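You operate a simulated robot arm through the tools that you are given. There is no shell and no other tool.

You run a simulated robot arm. Do the job below in one go: nothing can be reset, and whatever is moved stays where it is left.

## Task
Drain the green can and put it in the can tray.
Fine: teal lever to DRAIN till under 2 V, then HOLD, blue peg to 2 V, drain on till under 0.3 V; lever at HOLD, blue peg back on 10 V; leave the green peg, the long orange lever and the other cans.
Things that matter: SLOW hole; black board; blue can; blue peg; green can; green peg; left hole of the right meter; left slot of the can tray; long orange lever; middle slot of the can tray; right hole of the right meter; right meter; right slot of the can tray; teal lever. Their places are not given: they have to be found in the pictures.

Only the result counts: the job must be done as asked and must still hold three seconds after the hand-in. Knocking over, shifting, dropping, spilling or breaking anything else fails it.

## Robot
A 7-joint arm with a two-finger parallel gripper, fixed in place. Base frame: the origin is at the foot of the arm, x ahead of it, y to its left, z up. Lengths are in mm, angles in degrees, forces in N, time in s.
Its first joint turns from -132.0 to 132.0 degrees. Payload 3.91 kg.
The tool frame sits at the grasp point between the pads (the TCP): z along the fingers, y along the line on which they close. The tips reach 30 mm beyond it. The gripper opens to 110 mm. The fingers are 20 mm wide and 10 mm thick; the gripper's body (48 by 112 mm) begins 55 mm behind the TCP.
Orientation is that of the tool frame in the base frame, as [roll, pitch, yaw] about the fixed x, y, z axes, in that order (R = Rz(yaw) Ry(pitch) Rx(roll)). With the fingers straight down and closing along the base's y, the tool's x points along the base's -x, its y along +y and its z along -z.

## Interface
- The arm moves only by the tool nudge_tool. Its argument "series" is a list of rows, each a list of 3 entries, a list of its own where there are three numbers: the shift along the tool's x, y, z in mm, then the turn, a rotation vector about the tool's x, y, z in degrees, then the opening, from 0 (shut) to 1 (fully open). In form: [[[tx, ty, tz], [ax, ay, az], jaw], ...]. A call has 1 to 20 rows; each row shifts and turns the commanded pose from where the row before left it, along the tool's axes as they then stand. Rows are played at 5 a second. More than 50 mm and 8.6 degrees between two rows, or a gripper value outside its range, and nothing of the call is played. A pose out of reach is approached as far as the arm can. The call stops where the force on the tool passes 40 N (or 10 N more than at its start, if that is more) or the arm is blocked; 0.2 s more then pass. The fingers move at their own pace (about 108 mm/s each) and stop on an object; they squeeze with about 41 N. The grip force told is the motor's: it shows also when the fingers shut on nothing. Time passes only in rows, and 0.2 s behind the last, so rows that do not move let the fingers close. The reply holds the time, the measured pose of the TCP, the force on the tool along the base axes, the opening and the grip force, in the units named above and with some noise, with the torque about the TCP (base axes, N m) and any sound that the robot's microphone picked up.
- Cameras (640 x 400 px; columns grow to the right, rows downward): "scene" is fixed at [399.9, 652, 1407.8]; the picture's right is [-0.81, 0.59, 0.00], its down [0.51, 0.69, -0.51] and it looks along [-0.30, -0.41, -0.86] (base axes); focal length 214 px, centre (320, 200). "wrist" rides on the gripper at [72, 17, -103] in the tool frame; the picture's right is [-0.23, 0.97, 0.00], its down [-0.76, -0.18, -0.62] and it looks along [-0.61, -0.14, 0.78] (tool axes); focal length 222 px, centre (320, 200).
- grab_frame(camera): a new picture of that camera. It takes no simulated time.
- point_at(camera, pixels): for up to 12 pixels [column, row] of the newest picture of that camera ("zoom" is the newest enlarged one), the place [x, y, z] in the base frame of the surface seen there, good to about 2 mm. It takes no simulated time.
- zoom(camera, box): a new picture of the part [left, top, right, bottom] of that camera's present view, enlarged. It takes no simulated time.
- sign_off(): hands the job in; it is judged then, once.

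Unless the task says otherwise, let go and move clear before handing in.

The tools are called after ">>>" as name(argument=value, ...) on one line, values as JSON. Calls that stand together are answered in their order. nudge_tool: Moves the arm, as the interface text tells. Its arguments: {"type":"object","properties":{"series":{"type":"array"}},"required":["series"]} The other tools are called the same way: grab_frame (camera) takes a picture; point_at (camera, pixels) gives the place of the surface under pixels of a picture; zoom (camera, box) takes an enlarged picture of a part of a camera's view; sign_off () hands the job in.

At the start:

```text
time_s: 0.0
position: [261.2, 455.4, 1156.8]
orientation: [179.9, 0.1, 180.0]
force: [-0.2, -0.1, 0.4]
moment: [0.03, -0.01, -0.01]
gripper_width: 110.1
grasp_force: 0.0
```

scene: 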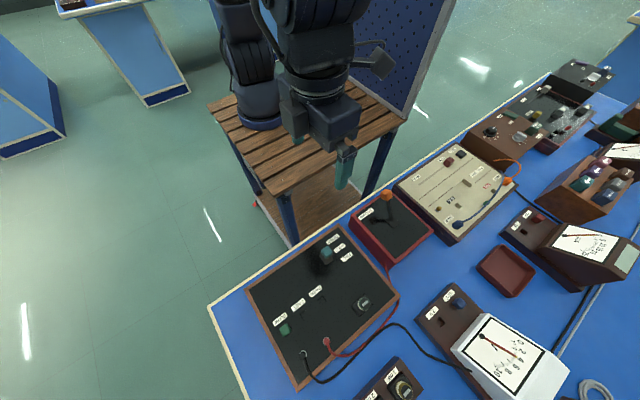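
wrist: 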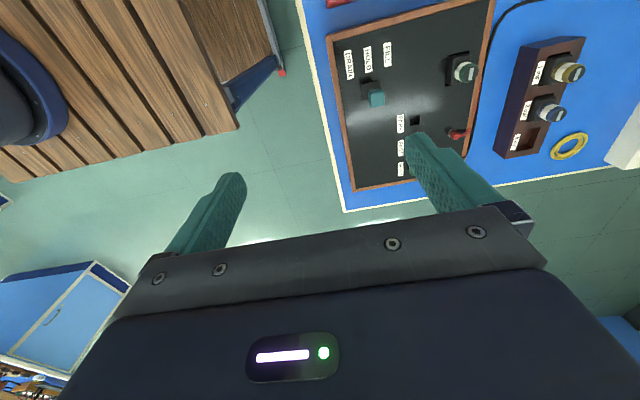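

The scene picture shows a black board with a teal lever near (327,255), a green peg at (284,329) and a meter near (505,355). I'll zoom in to find the parts.

>>> zoom(camera="scene", box=[230, 220, 410, 390])

>>> zoom(camera="scene", box=[340, 270, 580, 400])

>>> zoom(camera="scene", box=[480, 110, 640, 300])

>>> zoom(camera="scene", box=[340, 120, 540, 270])

>>> zoom(camera="wrist", box=[320, 0, 640, 200])

```text
2.35 times, centred on (320, 305) of scene
```

zoom: 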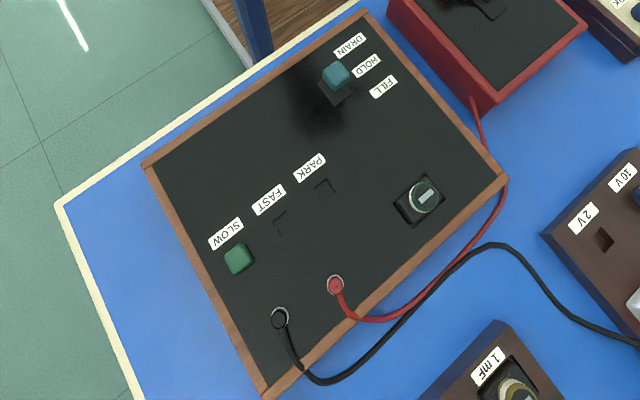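

```text
2.67 times, centred on (460, 335) of scene
```

zoom: 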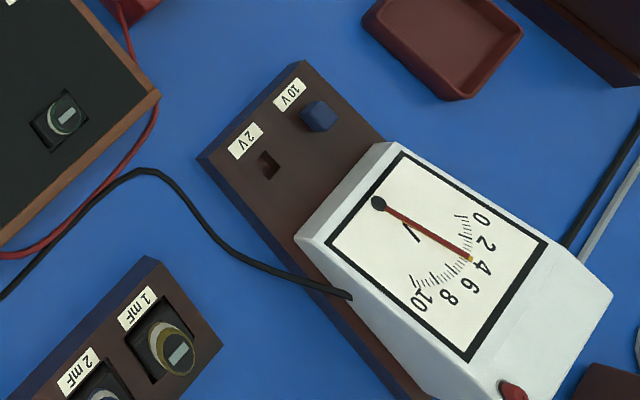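

```text
2.11 times, centred on (560, 205) of scene
```

zoom: 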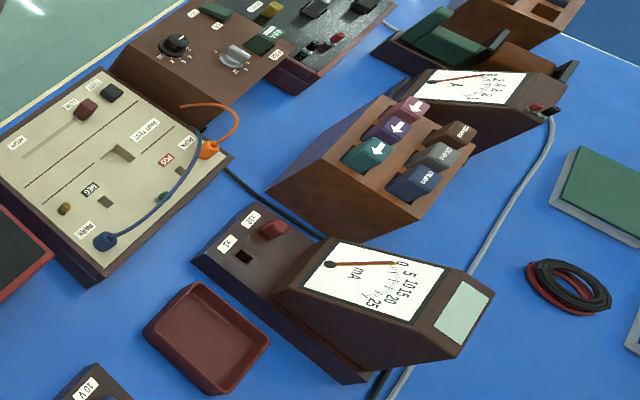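

```text
2.67 times, centred on (440, 195) of scene
```

zoom: 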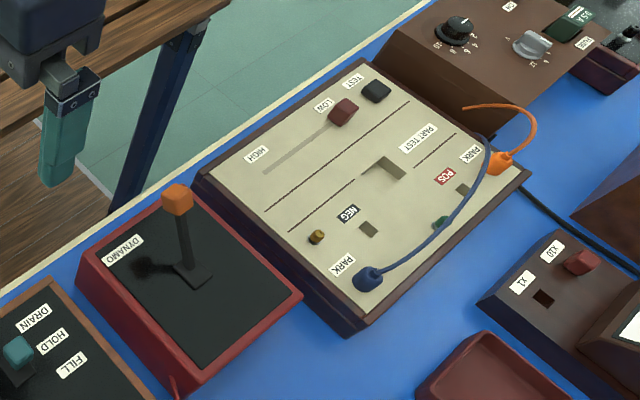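

```text
2.00 times, centred on (480, 100) of wrist
```

zoom: 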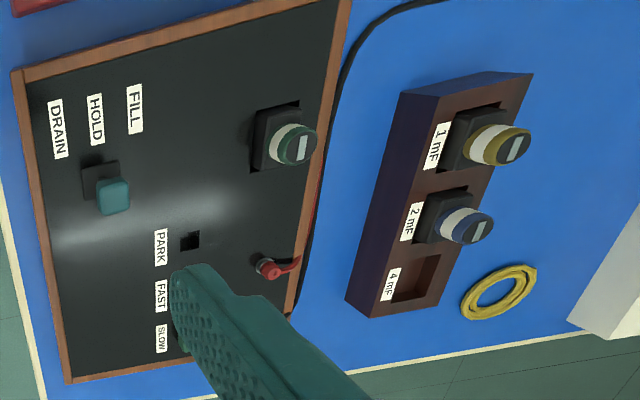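

The lever stands at HOLD, the blue peg is in 10 V at zoom (318,115), and the green can is in the board socket at scene (362,303). The can tray's 4 mF slot looks empty in the wrist view. I'll read the places of these parts.

>>> grab_frame(camera="scene")

>>> point_at(camera="scene", pixels=[[327, 252], [324, 262], [284, 329], [363, 300], [440, 321], [458, 302], [327, 342], [304, 354], [270, 300], [350, 240], [490, 340], [395, 390]])

>>> point_at(camera="wrist", pixels=[[376, 99], [370, 84], [415, 120], [465, 72], [456, 66], [570, 72], [552, 115], [528, 139], [500, 158], [518, 155], [585, 38], [550, 42]])

```text
taken
```

scene: 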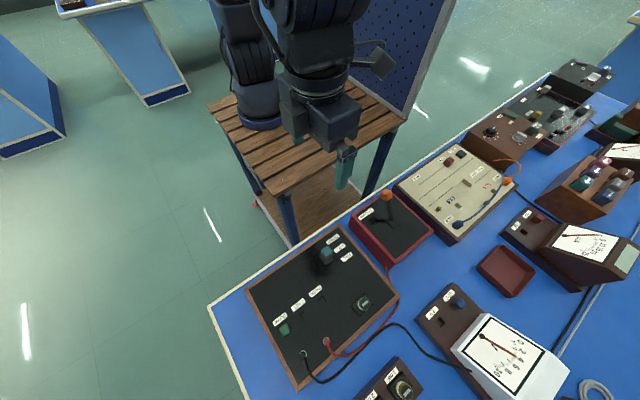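

```text
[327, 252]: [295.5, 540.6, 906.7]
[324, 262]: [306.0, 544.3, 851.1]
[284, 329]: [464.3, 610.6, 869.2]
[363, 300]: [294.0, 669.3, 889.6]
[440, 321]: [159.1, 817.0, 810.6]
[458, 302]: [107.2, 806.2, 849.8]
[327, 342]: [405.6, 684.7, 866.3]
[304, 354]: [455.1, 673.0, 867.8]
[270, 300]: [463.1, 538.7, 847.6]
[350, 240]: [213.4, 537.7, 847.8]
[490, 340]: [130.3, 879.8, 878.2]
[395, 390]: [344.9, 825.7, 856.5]
```

```text
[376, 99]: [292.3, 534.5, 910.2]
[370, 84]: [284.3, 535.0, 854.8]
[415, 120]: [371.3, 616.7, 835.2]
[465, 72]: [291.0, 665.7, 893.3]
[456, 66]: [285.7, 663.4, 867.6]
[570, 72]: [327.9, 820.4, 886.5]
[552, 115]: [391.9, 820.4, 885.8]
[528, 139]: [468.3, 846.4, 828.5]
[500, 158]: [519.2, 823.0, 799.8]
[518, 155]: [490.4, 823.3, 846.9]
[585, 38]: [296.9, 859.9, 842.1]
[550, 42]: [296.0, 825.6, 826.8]
```

Tool axes check out (tool x = -base x, y = +y, z = down). I'll zoom closer on the lever, the can, the tray and the meter pegs for details.

>>> zoom(camera="wrist", box=[325, 30, 435, 110])

>>> zoom(camera="scene", box=[410, 280, 490, 340])

>>> zoom(camera="scene", box=[460, 310, 560, 390])

>>> zoom(camera="scene", box=[300, 230, 370, 280])

```text
5.00 times, centred on (380, 70) of wrist
```

zoom: 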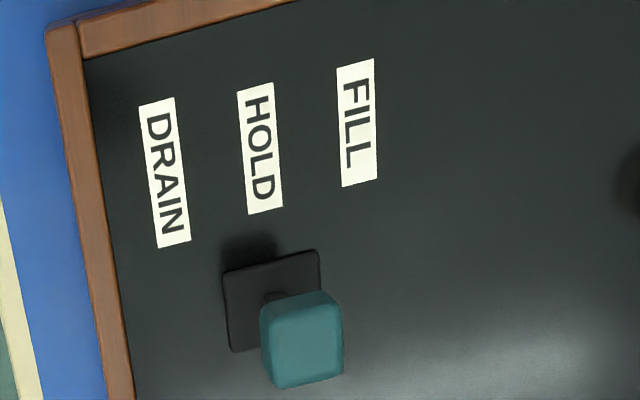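

```text
6.67 times, centred on (450, 310) of scene
```

zoom: 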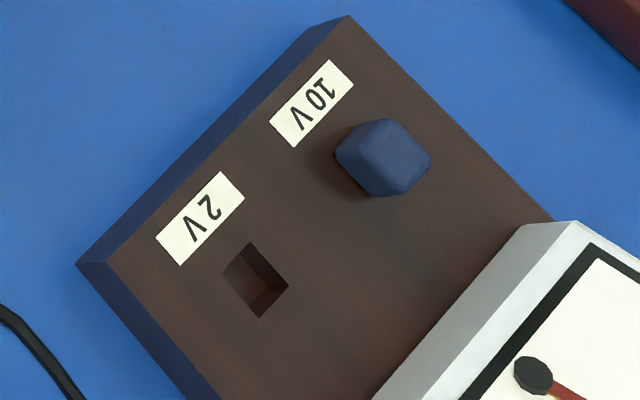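

```text
5.00 times, centred on (510, 350) of scene
```

zoom: 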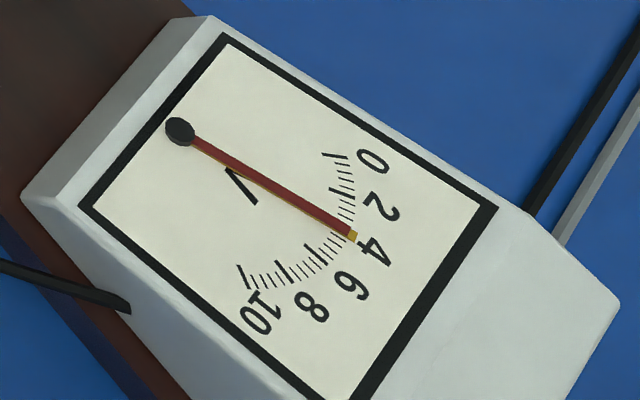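

```text
8.00 times, centred on (335, 255) of scene
```

zoom: 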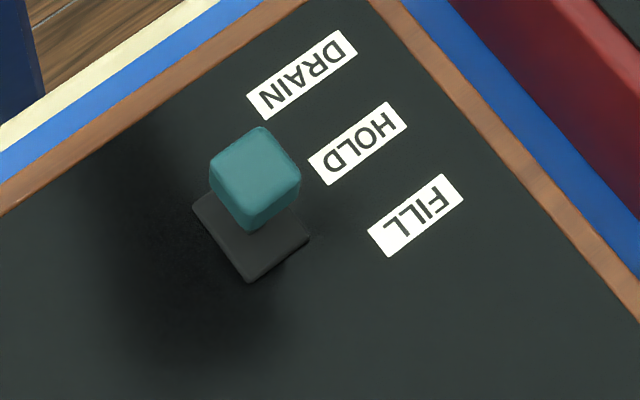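

The needle stands near 4 V on the 10 V range. I'll measure the lever knob corners, its base plate and the labels in the newest zoom.

>>> point_at(camera="zoom", pixels=[[262, 135], [218, 165], [295, 172], [250, 190], [255, 155], [245, 260], [205, 220], [285, 255], [248, 281], [301, 76], [358, 144], [415, 216]])

>>> zoom(camera="scene", box=[330, 270, 400, 320])

```text
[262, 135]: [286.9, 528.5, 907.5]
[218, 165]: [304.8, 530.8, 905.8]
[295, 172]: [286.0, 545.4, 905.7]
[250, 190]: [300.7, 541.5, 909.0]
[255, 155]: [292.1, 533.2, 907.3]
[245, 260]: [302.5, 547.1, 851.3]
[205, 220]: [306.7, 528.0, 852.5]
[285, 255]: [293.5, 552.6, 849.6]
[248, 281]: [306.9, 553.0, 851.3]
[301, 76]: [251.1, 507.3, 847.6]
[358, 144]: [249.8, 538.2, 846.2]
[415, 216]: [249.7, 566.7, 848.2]
```

```text
8.00 times, centred on (365, 295) of scene
```

zoom: 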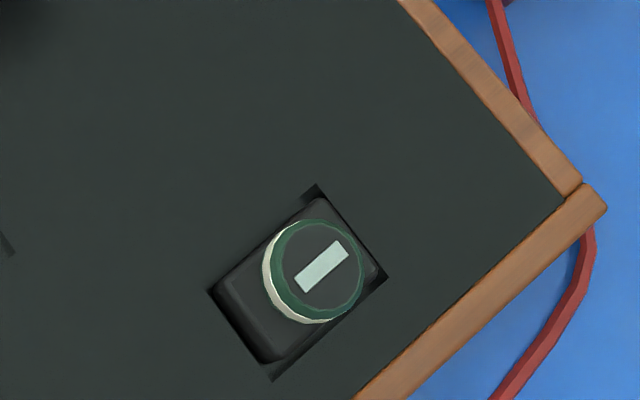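

The lever knob is centred at about (295,537), top z 907, with DRAIN toward y 507. I'll measure the green can and the voltmeter holes.

>>> point_at(camera="zoom", pixels=[[320, 267], [298, 235], [350, 290], [355, 245], [290, 290], [268, 290], [310, 185], [210, 290], [385, 278], [272, 378], [250, 310], [375, 262]])

>>> zoom(camera="scene", box=[410, 280, 490, 340])

```text
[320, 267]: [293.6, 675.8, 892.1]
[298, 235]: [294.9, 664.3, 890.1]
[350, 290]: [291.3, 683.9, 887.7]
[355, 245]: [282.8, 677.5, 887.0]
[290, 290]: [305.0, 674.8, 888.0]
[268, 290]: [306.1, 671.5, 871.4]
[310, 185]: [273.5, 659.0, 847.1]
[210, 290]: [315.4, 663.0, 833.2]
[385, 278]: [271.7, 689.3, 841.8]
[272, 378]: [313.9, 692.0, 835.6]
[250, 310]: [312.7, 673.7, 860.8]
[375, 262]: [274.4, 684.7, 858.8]
```

```text
6.67 times, centred on (450, 310) of scene
```

zoom: 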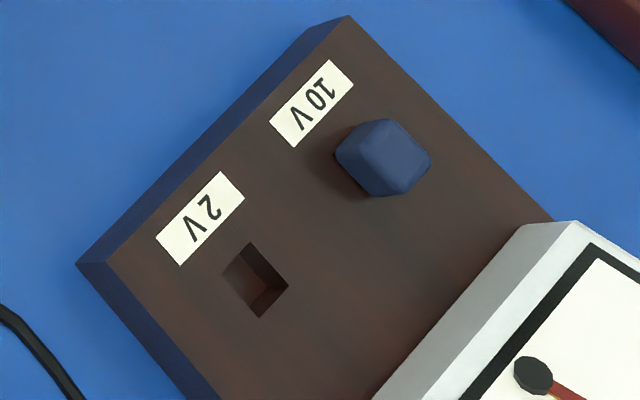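

>>> point_at(camera="zoom", pixels=[[388, 150], [365, 130], [395, 190], [425, 150], [345, 165], [350, 185], [249, 243], [222, 275], [262, 316], [288, 285], [250, 280], [320, 250]])

>>> nudge_tool(series=[[[30, 30, -10], [0, 0, 0], 1.0], [[30, 40, 0], [0, 0, 0], 1.0], [[0, 45, 0], [0, 0, 0], 1.0]])

```text
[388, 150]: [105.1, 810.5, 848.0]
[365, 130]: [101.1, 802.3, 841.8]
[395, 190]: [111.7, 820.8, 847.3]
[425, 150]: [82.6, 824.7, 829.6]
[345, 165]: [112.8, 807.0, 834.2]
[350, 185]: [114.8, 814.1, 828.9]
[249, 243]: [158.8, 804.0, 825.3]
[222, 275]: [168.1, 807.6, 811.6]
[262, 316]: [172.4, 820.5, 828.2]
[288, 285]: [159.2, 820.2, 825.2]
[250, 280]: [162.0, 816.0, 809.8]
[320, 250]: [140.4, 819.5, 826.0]
```

```text
time_s: 0.8
position: [199.9, 569.1, 1167.5]
orientation: [180.0, 0.0, 179.9]
force: [0.4, -0.8, 0.0]
moment: [0.04, 0.01, -0.02]
gripper_width: 110.0
grasp_force: 0.0
```

The 2 V hole is centred near (165,812) and the peg near (106,811). I moved toward the bench; now a wrist picture to see from above.

>>> grab_frame(camera="wrist")

>>> grab_frame(camera="scene")

```text
taken
```

wrist: 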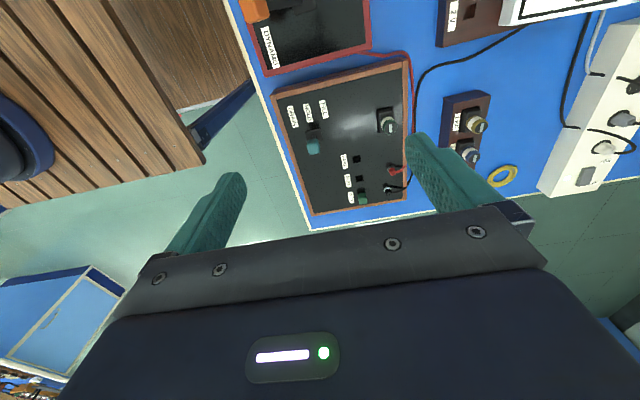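

```text
taken
```

scene: 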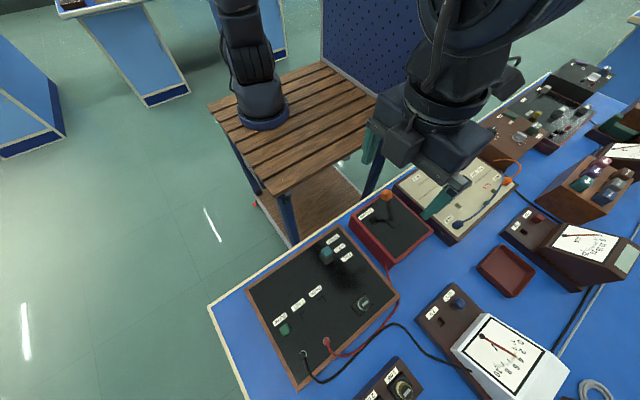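

The arm is clear of the meter in the scene view, with the needle still visible near (510,350). I'll move above the teal lever knob, part-closing the fingers so they straddle it in y.

>>> nudge_tool(series=[[[-47.5, -16, 0], [0, 0, 0], 0.6], [[-47.5, -16, 0], [0, 0, 0], 0.5], [[0, 0, 50], [0, 0, 0], 0.5], [[0, 0, 50], [0, 0, 0], 0.5], [[0, 0, 50], [0, 0, 0], 0.5], [[0, 0, 30], [0, 0, 0], 0.5], [[0, 0, 0], [0, 0, 0], 0.5]])

>>> grab_frame(camera="wrist")

>>> grab_frame(camera="scene")

```text
refused: row 1 steps farther than a row can; nothing moved
```

```text
taken
```

wrist: 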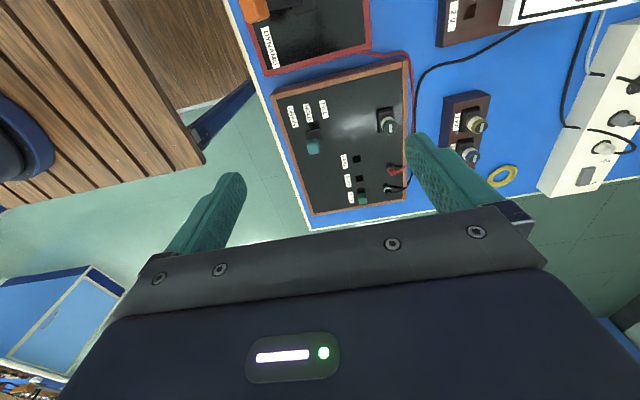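

```text
taken
```

scene: 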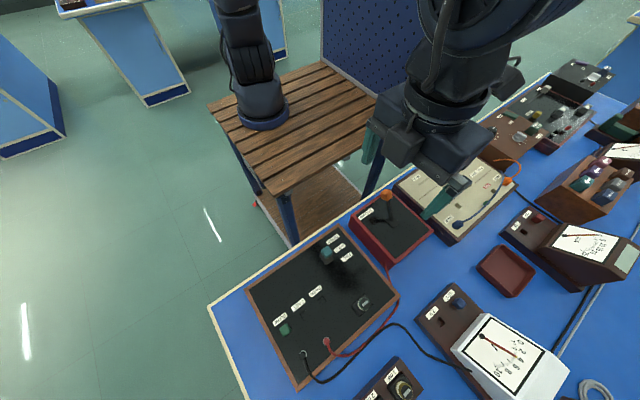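

The first row was 50.1 mm, over the limit, and nothing moved. I'll resend it with smaller steps.

>>> nudge_tool(series=[[[-40, -12, 0], [0, 0, 0], 0.6], [[-40, -12, 0], [0, 0, 0], 0.5], [[-15, -8, 20], [0, 0, 0], 0.5], [[0, 0, 45], [0, 0, 0], 0.5], [[0, 0, 45], [0, 0, 0], 0.5], [[0, 0, 40], [0, 0, 0], 0.5], [[0, 0, 30], [0, 0, 0], 0.5], [[0, 0, 0], [0, 0, 0], 0.5]])

>>> grab_frame(camera="wrist")

>>> grab_frame(camera="scene")

```text
time_s: 2.6
position: [294.3, 535.2, 987.1]
orientation: [180.0, 0.0, 180.0]
force: [-0.1, -0.6, 0.9]
moment: [0.01, 0.01, 0.0]
gripper_width: 54.9
grasp_force: 0.1
```

```text
taken
```

wrist: 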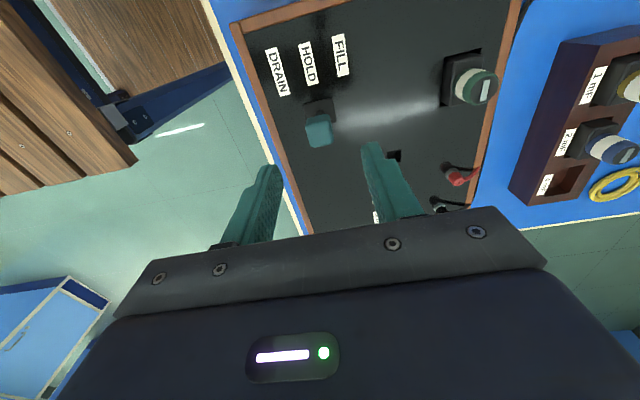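

```text
taken
```

scene: 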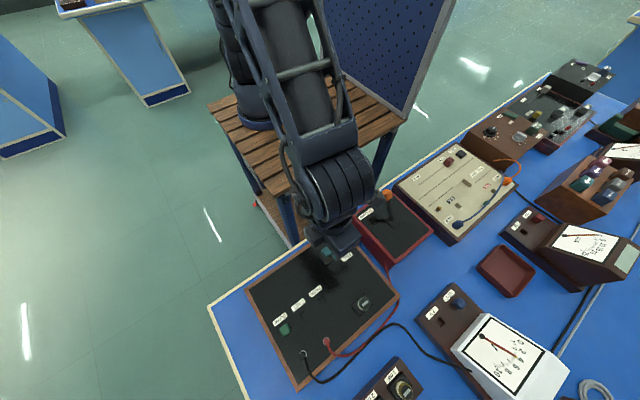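

The knob is seen at wrist (318,130) and the fingers straddle it. The orange lever at scene (387,195) is near the arm, so I'll check its place and height.

>>> point_at(camera="scene", pixels=[[387, 195], [386, 191], [381, 212], [340, 200], [365, 165], [340, 240], [370, 230]])

>>> point_at(camera="wrist", pixels=[[318, 133], [306, 122], [330, 122], [308, 145], [332, 142], [312, 106], [470, 85], [455, 60], [570, 180], [548, 192], [585, 165], [560, 200]])

```text
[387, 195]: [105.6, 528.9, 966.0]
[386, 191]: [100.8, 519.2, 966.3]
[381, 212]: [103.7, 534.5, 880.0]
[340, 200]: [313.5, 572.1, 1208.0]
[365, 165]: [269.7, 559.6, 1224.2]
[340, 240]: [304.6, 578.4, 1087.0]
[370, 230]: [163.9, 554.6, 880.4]
```

```text
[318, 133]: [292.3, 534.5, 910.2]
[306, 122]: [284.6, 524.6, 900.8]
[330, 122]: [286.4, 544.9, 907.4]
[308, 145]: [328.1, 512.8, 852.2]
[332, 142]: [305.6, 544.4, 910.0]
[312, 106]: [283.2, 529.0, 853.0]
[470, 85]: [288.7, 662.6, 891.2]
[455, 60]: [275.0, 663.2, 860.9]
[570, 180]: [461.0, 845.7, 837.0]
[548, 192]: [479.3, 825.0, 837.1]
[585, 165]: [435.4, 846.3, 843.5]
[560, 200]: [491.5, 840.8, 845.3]
```

The knob centre is at about (295,536), top z 909, and the orange lever is 190 mm away at z 966, so there is clearance. I'll lower the open fingers around the knob, then narrow to about 32 mm.

>>> nudge_tool(series=[[[-1, 1, 30], [0, 0, 0], 0.5], [[0, 0, 25], [0, 0, 0], 0.5], [[0, 0, 14], [0, 0, 0], 0.5], [[0, 0, 0], [0, 0, 0], 0.3], [[0, 0, 0], [0, 0, 0], 0.3]])

>>> grab_frame(camera="wrist")

>>> grab_frame(camera="scene")

```text
time_s: 3.8
position: [296.9, 537.9, 917.6]
orientation: [180.0, 0.1, -180.0]
force: [-0.2, 1.6, -0.1]
moment: [-0.01, 0.0, 0.01]
gripper_width: 32.8
grasp_force: 0.1
```

```text
taken
```

wrist: 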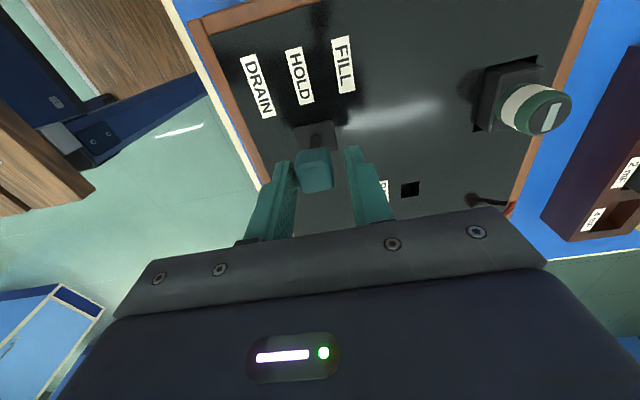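

```text
taken
```

scene: 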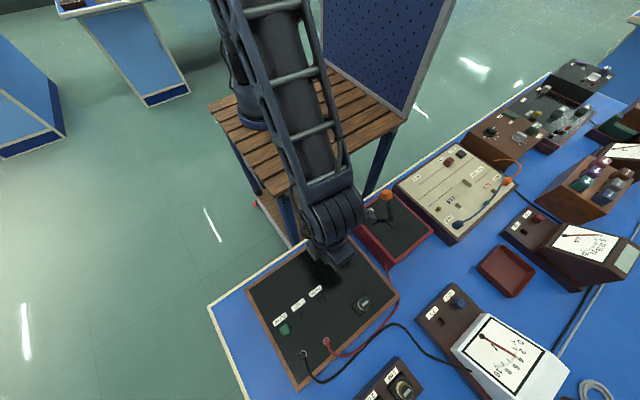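

The knob sits between the fingers, with the left finger close to it. I'll push -y in steps toward DRAIN and watch force, sound and the meter.

>>> nudge_tool(series=[[[0, -8, 0], [0, 0, 0], 0.3], [[0, -6, 0], [0, 0, 0], 0.3], [[0, -6, 0], [0, 0, 0], 0.3]])

>>> grab_frame(camera="wrist")

>>> zoom(camera="scene", box=[460, 310, 560, 390])

```text
time_s: 4.6
position: [297.0, 518.5, 919.2]
orientation: [-180.0, 0.0, -179.9]
force: [0.6, 0.7, -0.8]
moment: [-0.02, 0.0, -0.01]
gripper_width: 33.2
grasp_force: 0.1
```

```text
taken
```

wrist: 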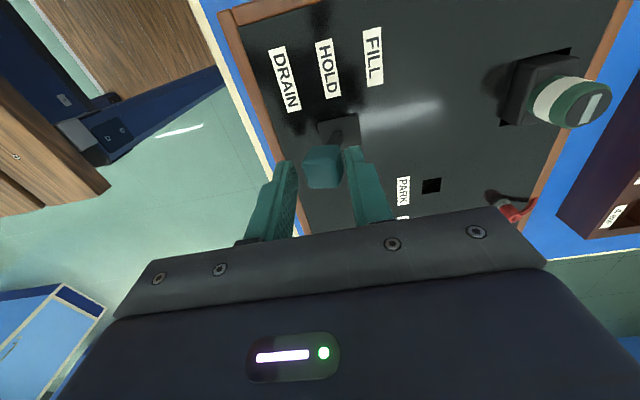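

```text
5.00 times, centred on (510, 350) of scene
```

zoom: 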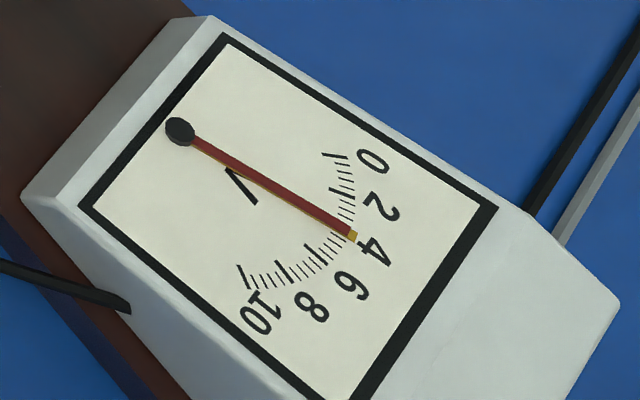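

The right finger now touches the knob and it has tilted a bit, with only about 1 N of force; the meter is unchanged near 4 V. I'll keep pushing.

>>> nudge_tool(series=[[[0, -6, 0], [0, 0, 0], 0.3], [[0, -6, 0], [0, 0, 0], 0.3]])

>>> grab_frame(camera="wrist")

>>> zoom(camera="scene", box=[460, 310, 560, 390])

```text
time_s: 5.2
position: [296.7, 506.4, 918.6]
orientation: [179.9, 0.0, -179.8]
force: [-0.4, 7.2, 3.4]
moment: [0.24, -0.04, -0.01]
gripper_width: 36.4
grasp_force: 3.1
```

```text
taken
```

wrist: 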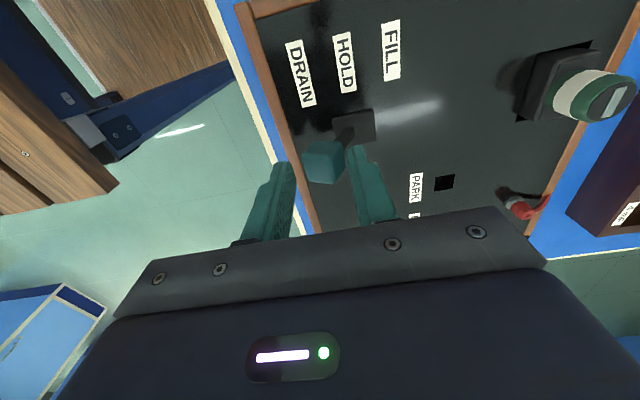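

```text
5.00 times, centred on (510, 350) of scene
```

zoom: 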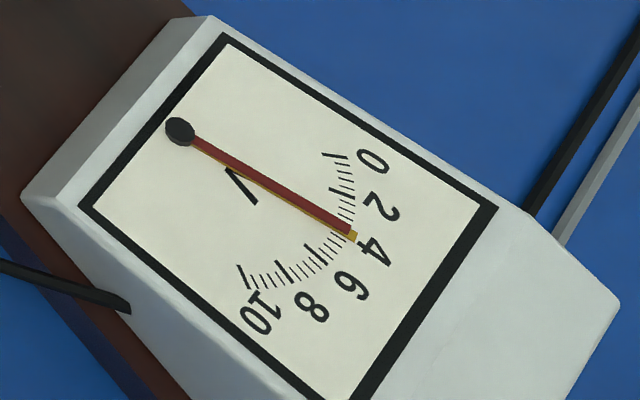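

Force has risen to 7 N with the fingers pressed open to 36 mm, so the lever is near its end or a detent. I'll push 3 mm more and wait to see if the needle moves.

>>> nudge_tool(series=[[[0, -3, 0], [0, 0, 0], 0.3], [[0, 0, 0], [0, 0, 0], 0.3], [[0, 0, 0], [0, 0, 0], 0.3]])

>>> grab_frame(camera="wrist")

>>> zoom(camera="scene", box=[460, 310, 560, 390])

```text
time_s: 6.0
position: [297.5, 504.4, 918.8]
orientation: [179.9, 0.0, -180.0]
force: [2.8, 16.6, 8.6]
moment: [0.67, -0.16, -0.14]
gripper_width: 41.2
grasp_force: 7.9
```

```text
taken
```

wrist: 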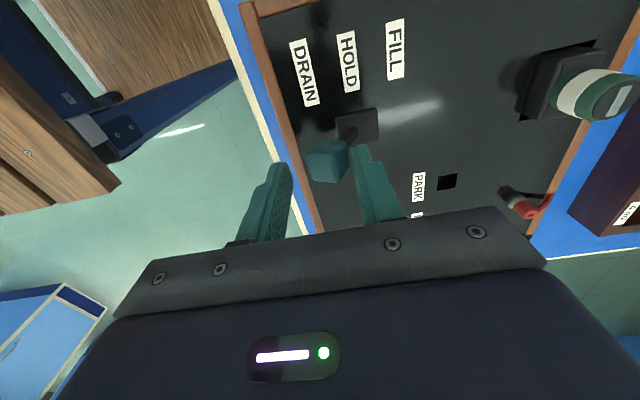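

```text
5.00 times, centred on (510, 350) of scene
```

zoom: 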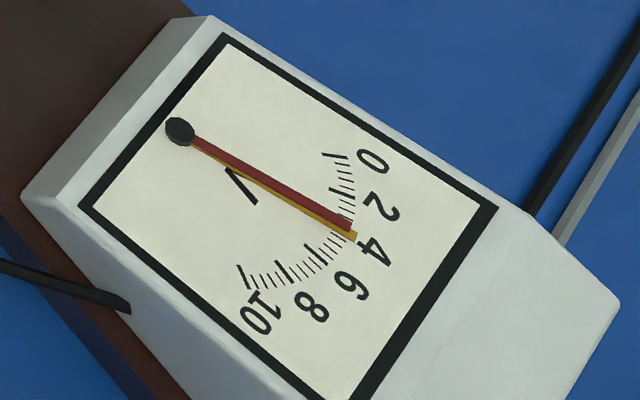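

The red needle has left the yellow mark and reads about 3.5 V, so draining has begun and the lever is at its end. I'll ease off a few mm and watch if the lever stays and the needle falls on.

>>> nudge_tool(series=[[[0, 4, 0], [0, 0, 0], 0.3], [[0, 2, 0], [0, 0, 0], 0.3], [[0, 0, 0], [0, 0, 0], 0.3]])

>>> grab_frame(camera="wrist")

>>> zoom(camera="scene", box=[460, 310, 560, 390])

```text
time_s: 6.8
position: [296.3, 509.4, 919.4]
orientation: [180.0, 0.1, 180.0]
force: [-0.2, 0.8, -0.2]
moment: [0.01, -0.01, -0.03]
gripper_width: 33.2
grasp_force: 0.1
```

```text
taken
```

wrist: 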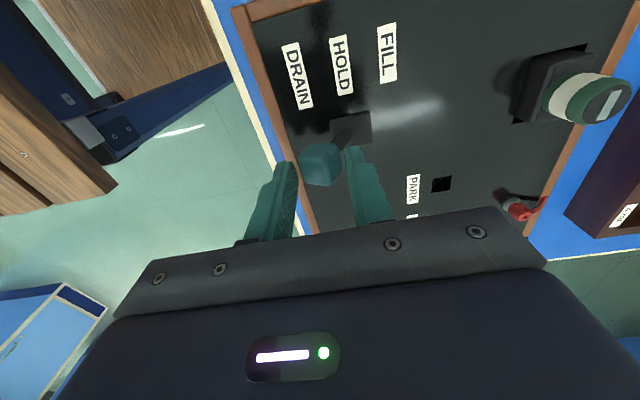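

```text
5.00 times, centred on (510, 350) of scene
```

zoom: 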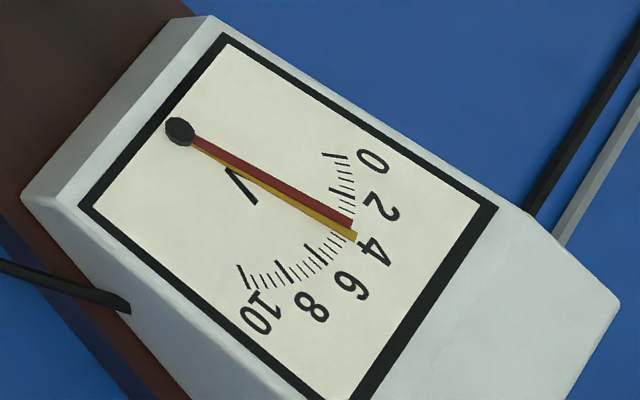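

The force is back to zero with the lever still tilted, but I need to know if it still drains. I'll take a tighter zoom, wait a second, and compare.

>>> zoom(camera="scene", box=[480, 325, 544, 365])

>>> nudge_tool(series=[[[0, 0, 0], [0, 0, 0], 0.3], [[0, 0, 0], [0, 0, 0], 0.3], [[0, 0, 0], [0, 0, 0], 0.3], [[0, 0, 0], [0, 0, 0], 0.3]])

>>> zoom(camera="scene", box=[480, 325, 544, 365])

>>> zoom(camera="wrist", box=[240, 80, 440, 205])

```text
10.00 times, centred on (512, 345) of scene
```

zoom: 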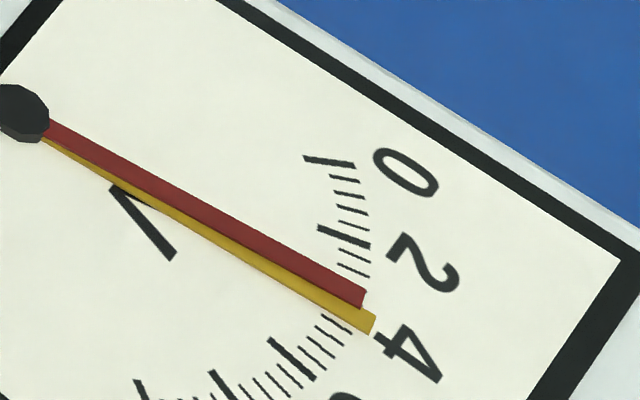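

```text
time_s: 7.8
position: [297.2, 509.5, 917.9]
orientation: [-179.9, 0.1, -180.0]
force: [0.7, -0.8, -0.1]
moment: [0.0, -0.02, 0.02]
gripper_width: 32.9
grasp_force: 0.0
```

```text
10.00 times, centred on (512, 345) of scene
```

zoom: 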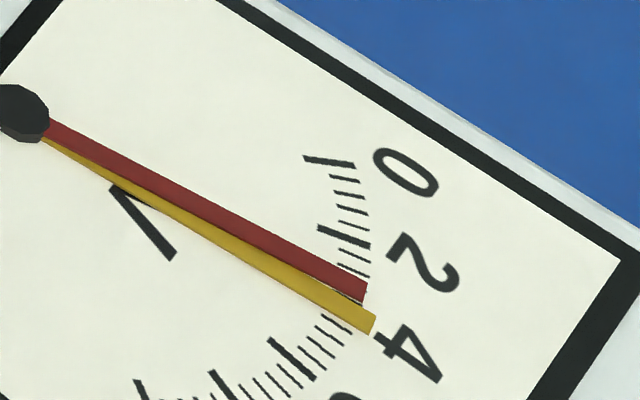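

```text
3.20 times, centred on (340, 142) of wrist
```

zoom: 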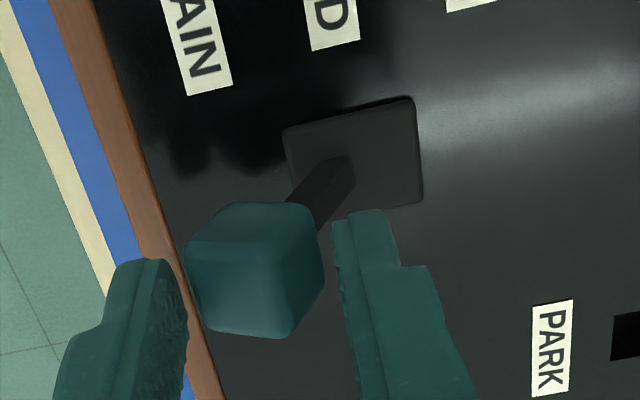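

The lever stays at DRAIN by itself and the needle moved from (365,298) to (362,290), about 0.2 V in a second. I'll wait about four seconds more and read again.

>>> nudge_tool(series=[[[0, 0, 0], [0, 0, 0], 0.3], [[0, 0, 0], [0, 0, 0], 0.3], [[0, 0, 0], [0, 0, 0], 0.3], [[0, 0, 0], [0, 0, 0], 0.3], [[0, 0, 0], [0, 0, 0], 0.3], [[0, 0, 0], [0, 0, 0], 0.3], [[0, 0, 0], [0, 0, 0], 0.3], [[0, 0, 0], [0, 0, 0], 0.3], [[0, 0, 0], [0, 0, 0], 0.3], [[0, 0, 0], [0, 0, 0], 0.3], [[0, 0, 0], [0, 0, 0], 0.3], [[0, 0, 0], [0, 0, 0], 0.3], [[0, 0, 0], [0, 0, 0], 0.3], [[0, 0, 0], [0, 0, 0], 0.3], [[0, 0, 0], [0, 0, 0], 0.3], [[0, 0, 0], [0, 0, 0], 0.3], [[0, 0, 0], [0, 0, 0], 0.3], [[0, 0, 0], [0, 0, 0], 0.3], [[0, 0, 0], [0, 0, 0], 0.3]])

>>> zoom(camera="scene", box=[480, 325, 544, 365])

```text
time_s: 11.8
position: [297.3, 509.2, 920.2]
orientation: [-179.9, 0.0, -180.0]
force: [-0.2, -0.5, 0.3]
moment: [0.03, -0.01, -0.01]
gripper_width: 33.1
grasp_force: 0.1
```

```text
10.00 times, centred on (512, 345) of scene
```

zoom: 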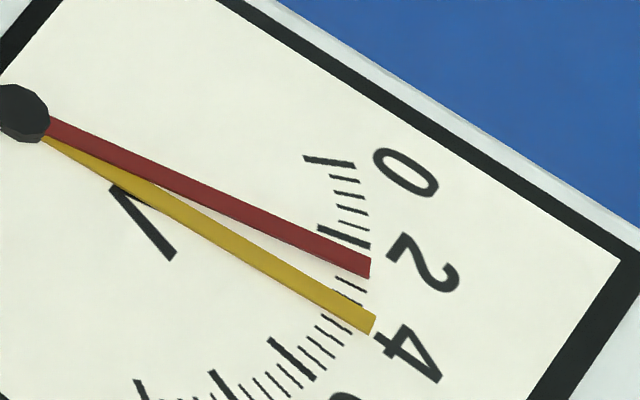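

The needle tip is now at (369,268), somewhat above the 2 V mark. I'll zoom tighter to count the tick marks exactly.

>>> zoom(camera="scene", box=[500, 334, 532, 354])

>>> zoom(camera="scene", box=[488, 346, 528, 371])

```text
16.00 times, centred on (516, 344) of scene
```

zoom: 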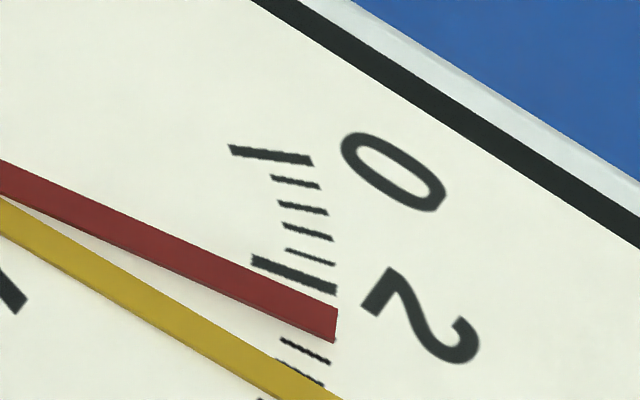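

```text
16.00 times, centred on (508, 358) of scene
```

zoom: 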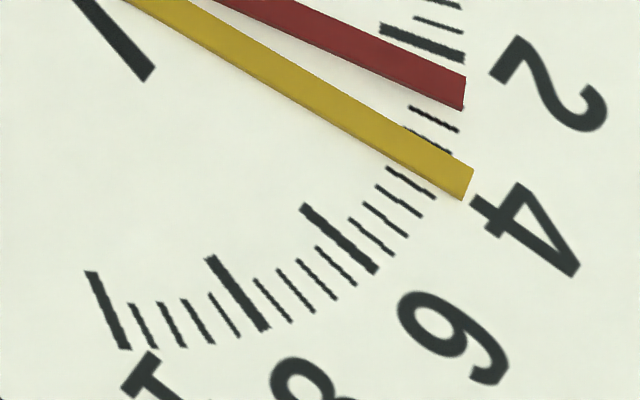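

There are four minor ticks per 2 V, so each is 0.4 V, and the needle stands at about 2.5 V. I'll wait another four seconds.

>>> nudge_tool(series=[[[0, 0, 0], [0, 0, 0], 0.3], [[0, 0, 0], [0, 0, 0], 0.3], [[0, 0, 0], [0, 0, 0], 0.3], [[0, 0, 0], [0, 0, 0], 0.3], [[0, 0, 0], [0, 0, 0], 0.3], [[0, 0, 0], [0, 0, 0], 0.3], [[0, 0, 0], [0, 0, 0], 0.3], [[0, 0, 0], [0, 0, 0], 0.3], [[0, 0, 0], [0, 0, 0], 0.3], [[0, 0, 0], [0, 0, 0], 0.3], [[0, 0, 0], [0, 0, 0], 0.3], [[0, 0, 0], [0, 0, 0], 0.3], [[0, 0, 0], [0, 0, 0], 0.3], [[0, 0, 0], [0, 0, 0], 0.3], [[0, 0, 0], [0, 0, 0], 0.3], [[0, 0, 0], [0, 0, 0], 0.3], [[0, 0, 0], [0, 0, 0], 0.3], [[0, 0, 0], [0, 0, 0], 0.3], [[0, 0, 0], [0, 0, 0], 0.3]])

>>> zoom(camera="scene", box=[496, 332, 536, 357])

```text
time_s: 15.8
position: [296.3, 510.2, 918.9]
orientation: [180.0, 0.0, 179.9]
force: [0.3, 0.2, -0.6]
moment: [-0.03, -0.02, -0.01]
gripper_width: 33.2
grasp_force: 0.1
```

```text
16.00 times, centred on (516, 344) of scene
```

zoom: 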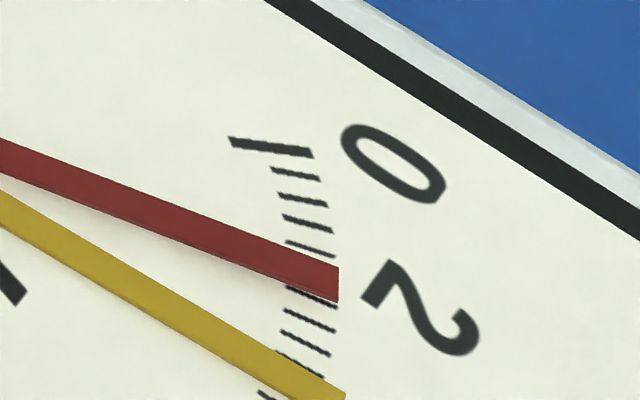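

The needle now covers the 2 V mark (tip at (338,285)). I'll wait about four seconds more to be clearly below 2 V.

>>> nudge_tool(series=[[[0, 0, 0], [0, 0, 0], 0.3], [[0, 0, 0], [0, 0, 0], 0.3], [[0, 0, 0], [0, 0, 0], 0.3], [[0, 0, 0], [0, 0, 0], 0.3], [[0, 0, 0], [0, 0, 0], 0.3], [[0, 0, 0], [0, 0, 0], 0.3], [[0, 0, 0], [0, 0, 0], 0.3], [[0, 0, 0], [0, 0, 0], 0.3], [[0, 0, 0], [0, 0, 0], 0.3], [[0, 0, 0], [0, 0, 0], 0.3], [[0, 0, 0], [0, 0, 0], 0.3], [[0, 0, 0], [0, 0, 0], 0.3], [[0, 0, 0], [0, 0, 0], 0.3], [[0, 0, 0], [0, 0, 0], 0.3], [[0, 0, 0], [0, 0, 0], 0.3], [[0, 0, 0], [0, 0, 0], 0.3], [[0, 0, 0], [0, 0, 0], 0.3], [[0, 0, 0], [0, 0, 0], 0.3], [[0, 0, 0], [0, 0, 0], 0.3]])

>>> zoom(camera="scene", box=[496, 332, 536, 357])

```text
time_s: 19.8
position: [296.1, 510.1, 918.5]
orientation: [-179.9, 0.0, 180.0]
force: [-0.6, -0.5, -0.3]
moment: [0.02, -0.02, 0.0]
gripper_width: 33.2
grasp_force: 0.0
```

```text
16.00 times, centred on (516, 344) of scene
```

zoom: 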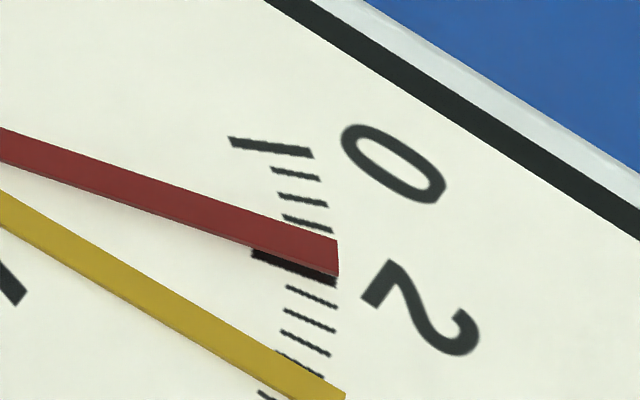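

The needle is now at about 1.6 V (tip (338,258)), with the 2 V mark visible beyond it. I'll wait about one more second for margin, then push the lever back to centre and narrow the jaws around the knob so it sits at HOLD.

>>> nudge_tool(series=[[[0, 0, 0], [0, 0, 0], 0.3], [[0, 0, 0], [0, 0, 0], 0.3], [[0, 0, 0], [0, 0, 0], 0.3], [[0, 0, 0], [0, 0, 0], 0.3], [[0, 0, 0], [0, 0, 0], 0.3], [[0, 7, 0], [0, 0, 0], 0.3], [[0, 7, 0], [0, 0, 0], 0.3], [[0, 7, 0], [0, 0, 0], 0.3], [[0, 6.5, 0], [0, 0, 0], 0.3], [[0, 0, 0], [0, 0, 0], 0.3]])

>>> zoom(camera="wrist", box=[240, 80, 440, 205])

>>> zoom(camera="scene", box=[496, 332, 536, 357])

```text
time_s: 22.0
position: [297.0, 537.4, 919.2]
orientation: [-180.0, 0.1, -180.0]
force: [0.3, 0.0, 0.1]
moment: [0.02, -0.01, -0.02]
gripper_width: 33.2
grasp_force: 0.1
```

```text
3.20 times, centred on (340, 142) of wrist
```

zoom: 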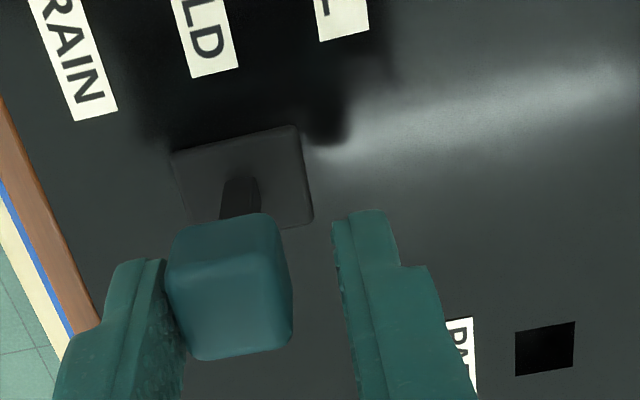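

```text
16.00 times, centred on (516, 344) of scene
```

zoom: 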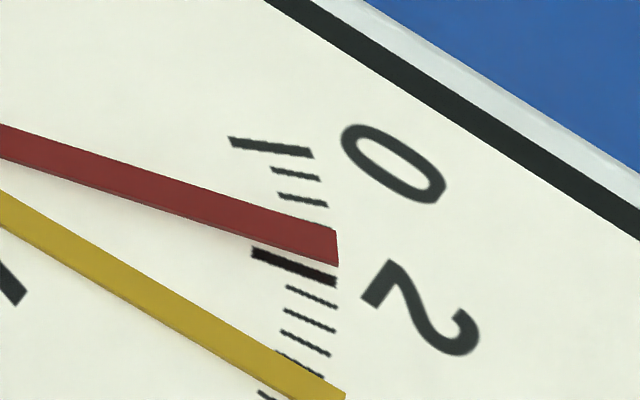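

The knob is nearly central with the left finger touching it, and the needle reads about 1.5 V. I'll narrow the jaws to centre the knob and check that the needle holds.

>>> nudge_tool(series=[[[0, 0, 0], [0, 0, 0], 0.26], [[0, 0, 0], [0, 0, 0], 0.23], [[0, 0, 0], [0, 0, 0], 0.21], [[0, 0, 0], [0, 0, 0], 0.21]])

>>> zoom(camera="wrist", box=[240, 80, 440, 205])

>>> zoom(camera="scene", box=[496, 332, 536, 357])

```text
time_s: 23.0
position: [296.9, 537.1, 918.6]
orientation: [-179.9, 0.0, 180.0]
force: [0.3, -0.7, 1.1]
moment: [-0.05, 0.0, -0.01]
gripper_width: 23.8
grasp_force: 0.7
```

```text
3.20 times, centred on (340, 142) of wrist
```

zoom: 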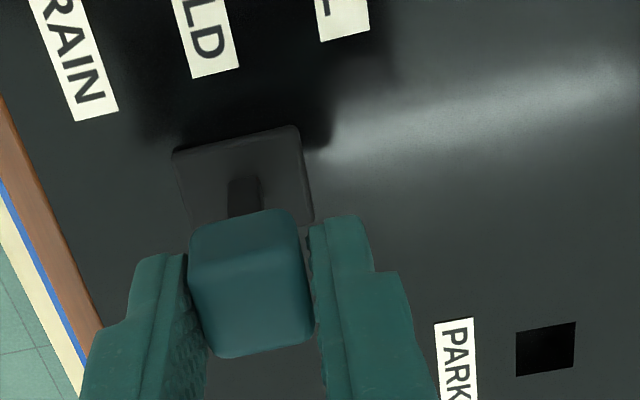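

```text
16.00 times, centred on (516, 344) of scene
```

zoom: 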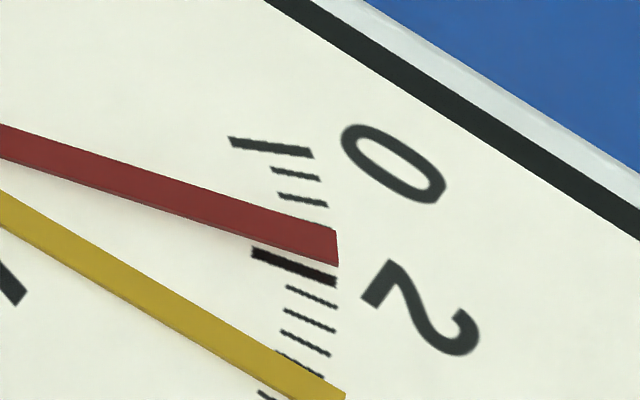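

The needle has not moved (tip still (338,247)), so the lever is at HOLD with about 1.5 V left. I'll open the jaws, lift straight up, and then move toward the blue peg while turning the tool 90 degrees so that the fingers close along x.

>>> nudge_tool(series=[[[0, 0, 0], [0, 0, 0], 0.3], [[0, 0, 0], [0, 0, 0], 0.45], [[0, 0, -30], [0, 0, 0], 0.45], [[0, 0, -45], [0, 0, 0], 0.45], [[0, 0, -45], [0, 0, 0], 0.45], [[0, 0, -40], [0, 0, 0], 0.45]])

>>> zoom(camera="scene", box=[460, 310, 560, 390])

>>> grab_frame(camera="wrist")

```text
time_s: 24.4
position: [294.1, 536.8, 1081.2]
orientation: [-179.9, 0.0, -179.8]
force: [-0.5, -0.3, -0.4]
moment: [-0.05, 0.01, 0.03]
gripper_width: 49.6
grasp_force: 0.1
```

```text
5.00 times, centred on (510, 350) of scene
```

zoom: 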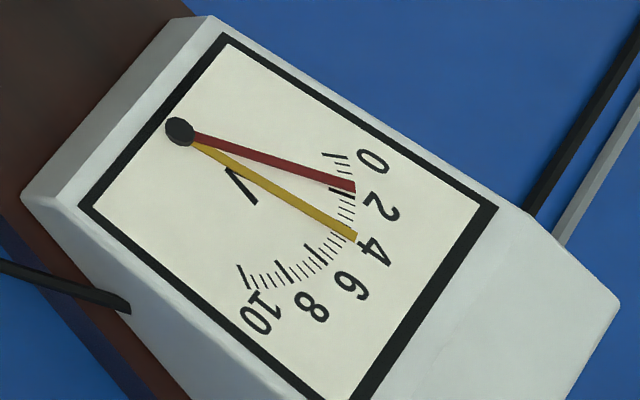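

```text
taken
```

wrist: 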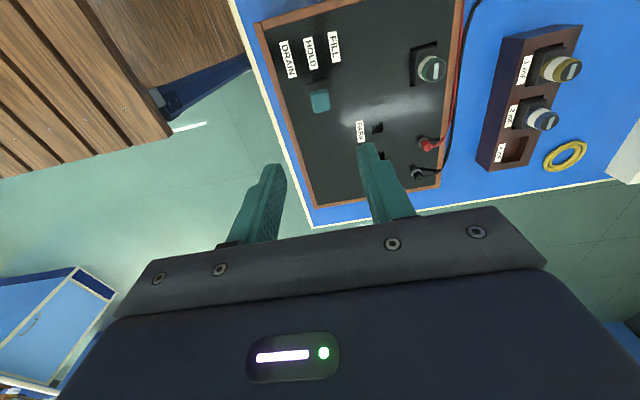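

The lever is upright at HOLD in the wrist view (320,98) and the needle stays near 1.5 V. I'll turn the tool by 90 degrees in place at this height.

>>> nudge_tool(series=[[[0, 0, 0], [0, 0, -8.5], 0.45], [[0, 0, 0], [0, 0, -8.5], 0.45], [[0, 0, 0], [0, 0, -8.5], 0.45], [[0, 0, 0], [0, 0, -8.5], 0.45], [[0, 0, 0], [0, 0, -8.5], 0.45], [[0, 0, 0], [0, 0, -8.5], 0.45], [[0, 0, 0], [0, 0, -8.5], 0.45], [[0, 0, 0], [0, 0, -8.5], 0.45], [[0, 0, 0], [0, 0, -8.5], 0.45], [[0, 0, 0], [0, 0, -8.5], 0.45], [[0, 0, 0], [0, 0, -5], 0.45]])

>>> grab_frame(camera="wrist")

>>> grab_frame(camera="scene")

```text
time_s: 26.8
position: [296.7, 536.3, 1078.6]
orientation: [180.0, 0.0, -89.8]
force: [-0.5, -0.7, 0.3]
moment: [0.02, 0.0, -0.01]
gripper_width: 49.6
grasp_force: 0.0
```

```text
taken
```

wrist: 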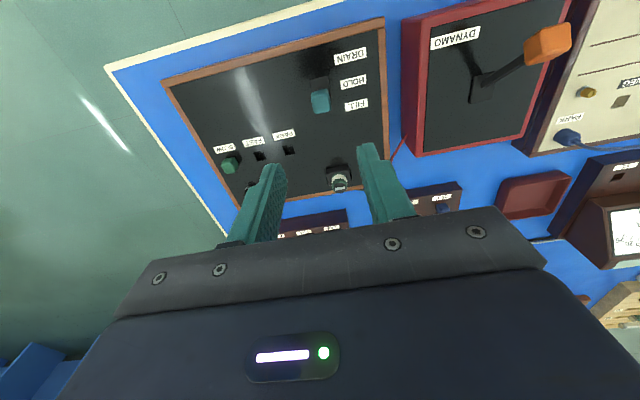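

```text
taken
```

scene: 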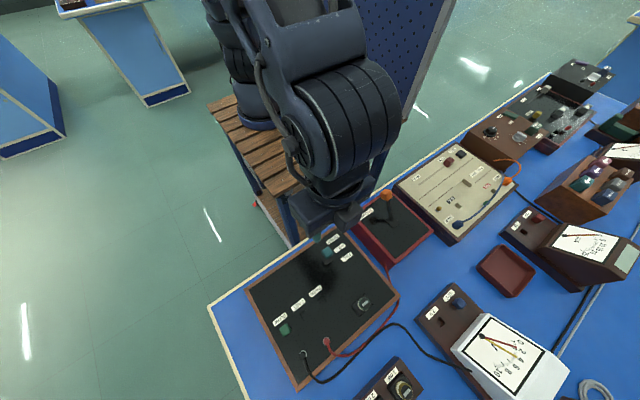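

The turn worked and the path is clear. I'll move over the blue peg at a safe height and then look down with the wrist camera.

>>> nudge_tool(series=[[[-39, 27, 0], [0, 0, 0], 0.45], [[-39, 27, 0], [0, 0, 0], 0.45], [[-39, 27, 0], [0, 0, 0], 0.45], [[-39, 27, 0], [0, 0, 0], 0.45], [[-39, 27, 0], [0, 0, 0], 0.45], [[-39, 27, 0], [0, 0, 0], 0.45], [[-39, 28, 0], [0, 0, 0], 0.45], [[0, 0, 40], [0, 0, 0], 0.45], [[0, 0, 40], [0, 0, 0], 0.45], [[0, 0, 0], [0, 0, 0], 0.45]])

>>> grab_frame(camera="wrist")

>>> grab_frame(camera="scene")

```text
time_s: 29.0
position: [105.2, 809.4, 997.2]
orientation: [-180.0, 0.0, -89.9]
force: [0.6, -0.6, -0.9]
moment: [-0.05, 0.02, 0.01]
gripper_width: 49.3
grasp_force: 0.0
```

```text
taken
```

wrist: 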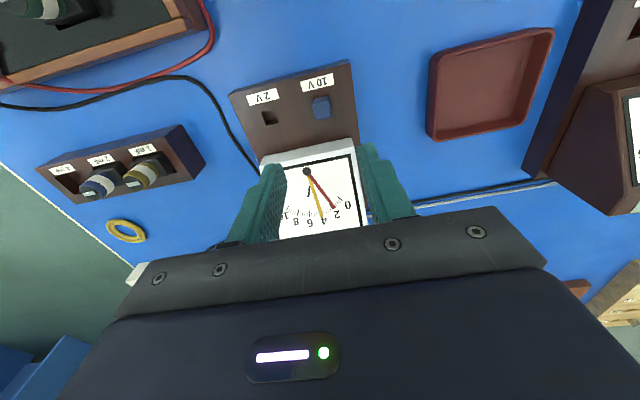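

```text
taken
```

scene: 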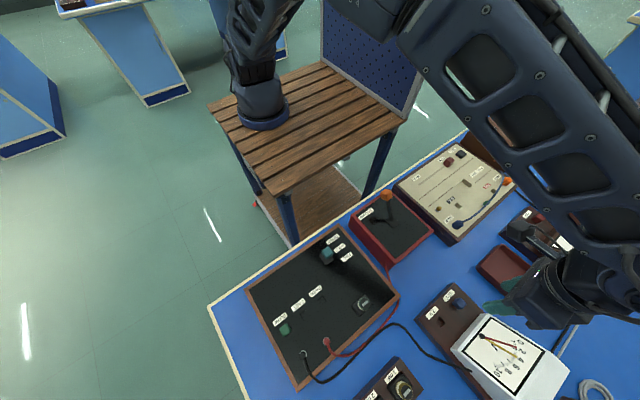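

The wrist view shows the peg at (321,107) and the 2 V hole at (270,117). I'll zoom in to measure both.

>>> zoom(camera="wrist", box=[235, 70, 363, 150])

```text
5.00 times, centred on (299, 110) of wrist
```

zoom: 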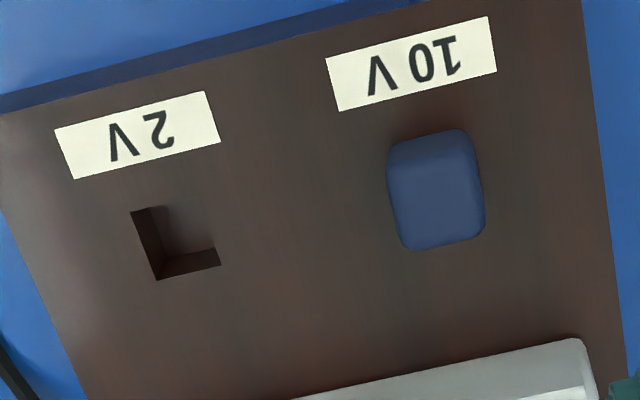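

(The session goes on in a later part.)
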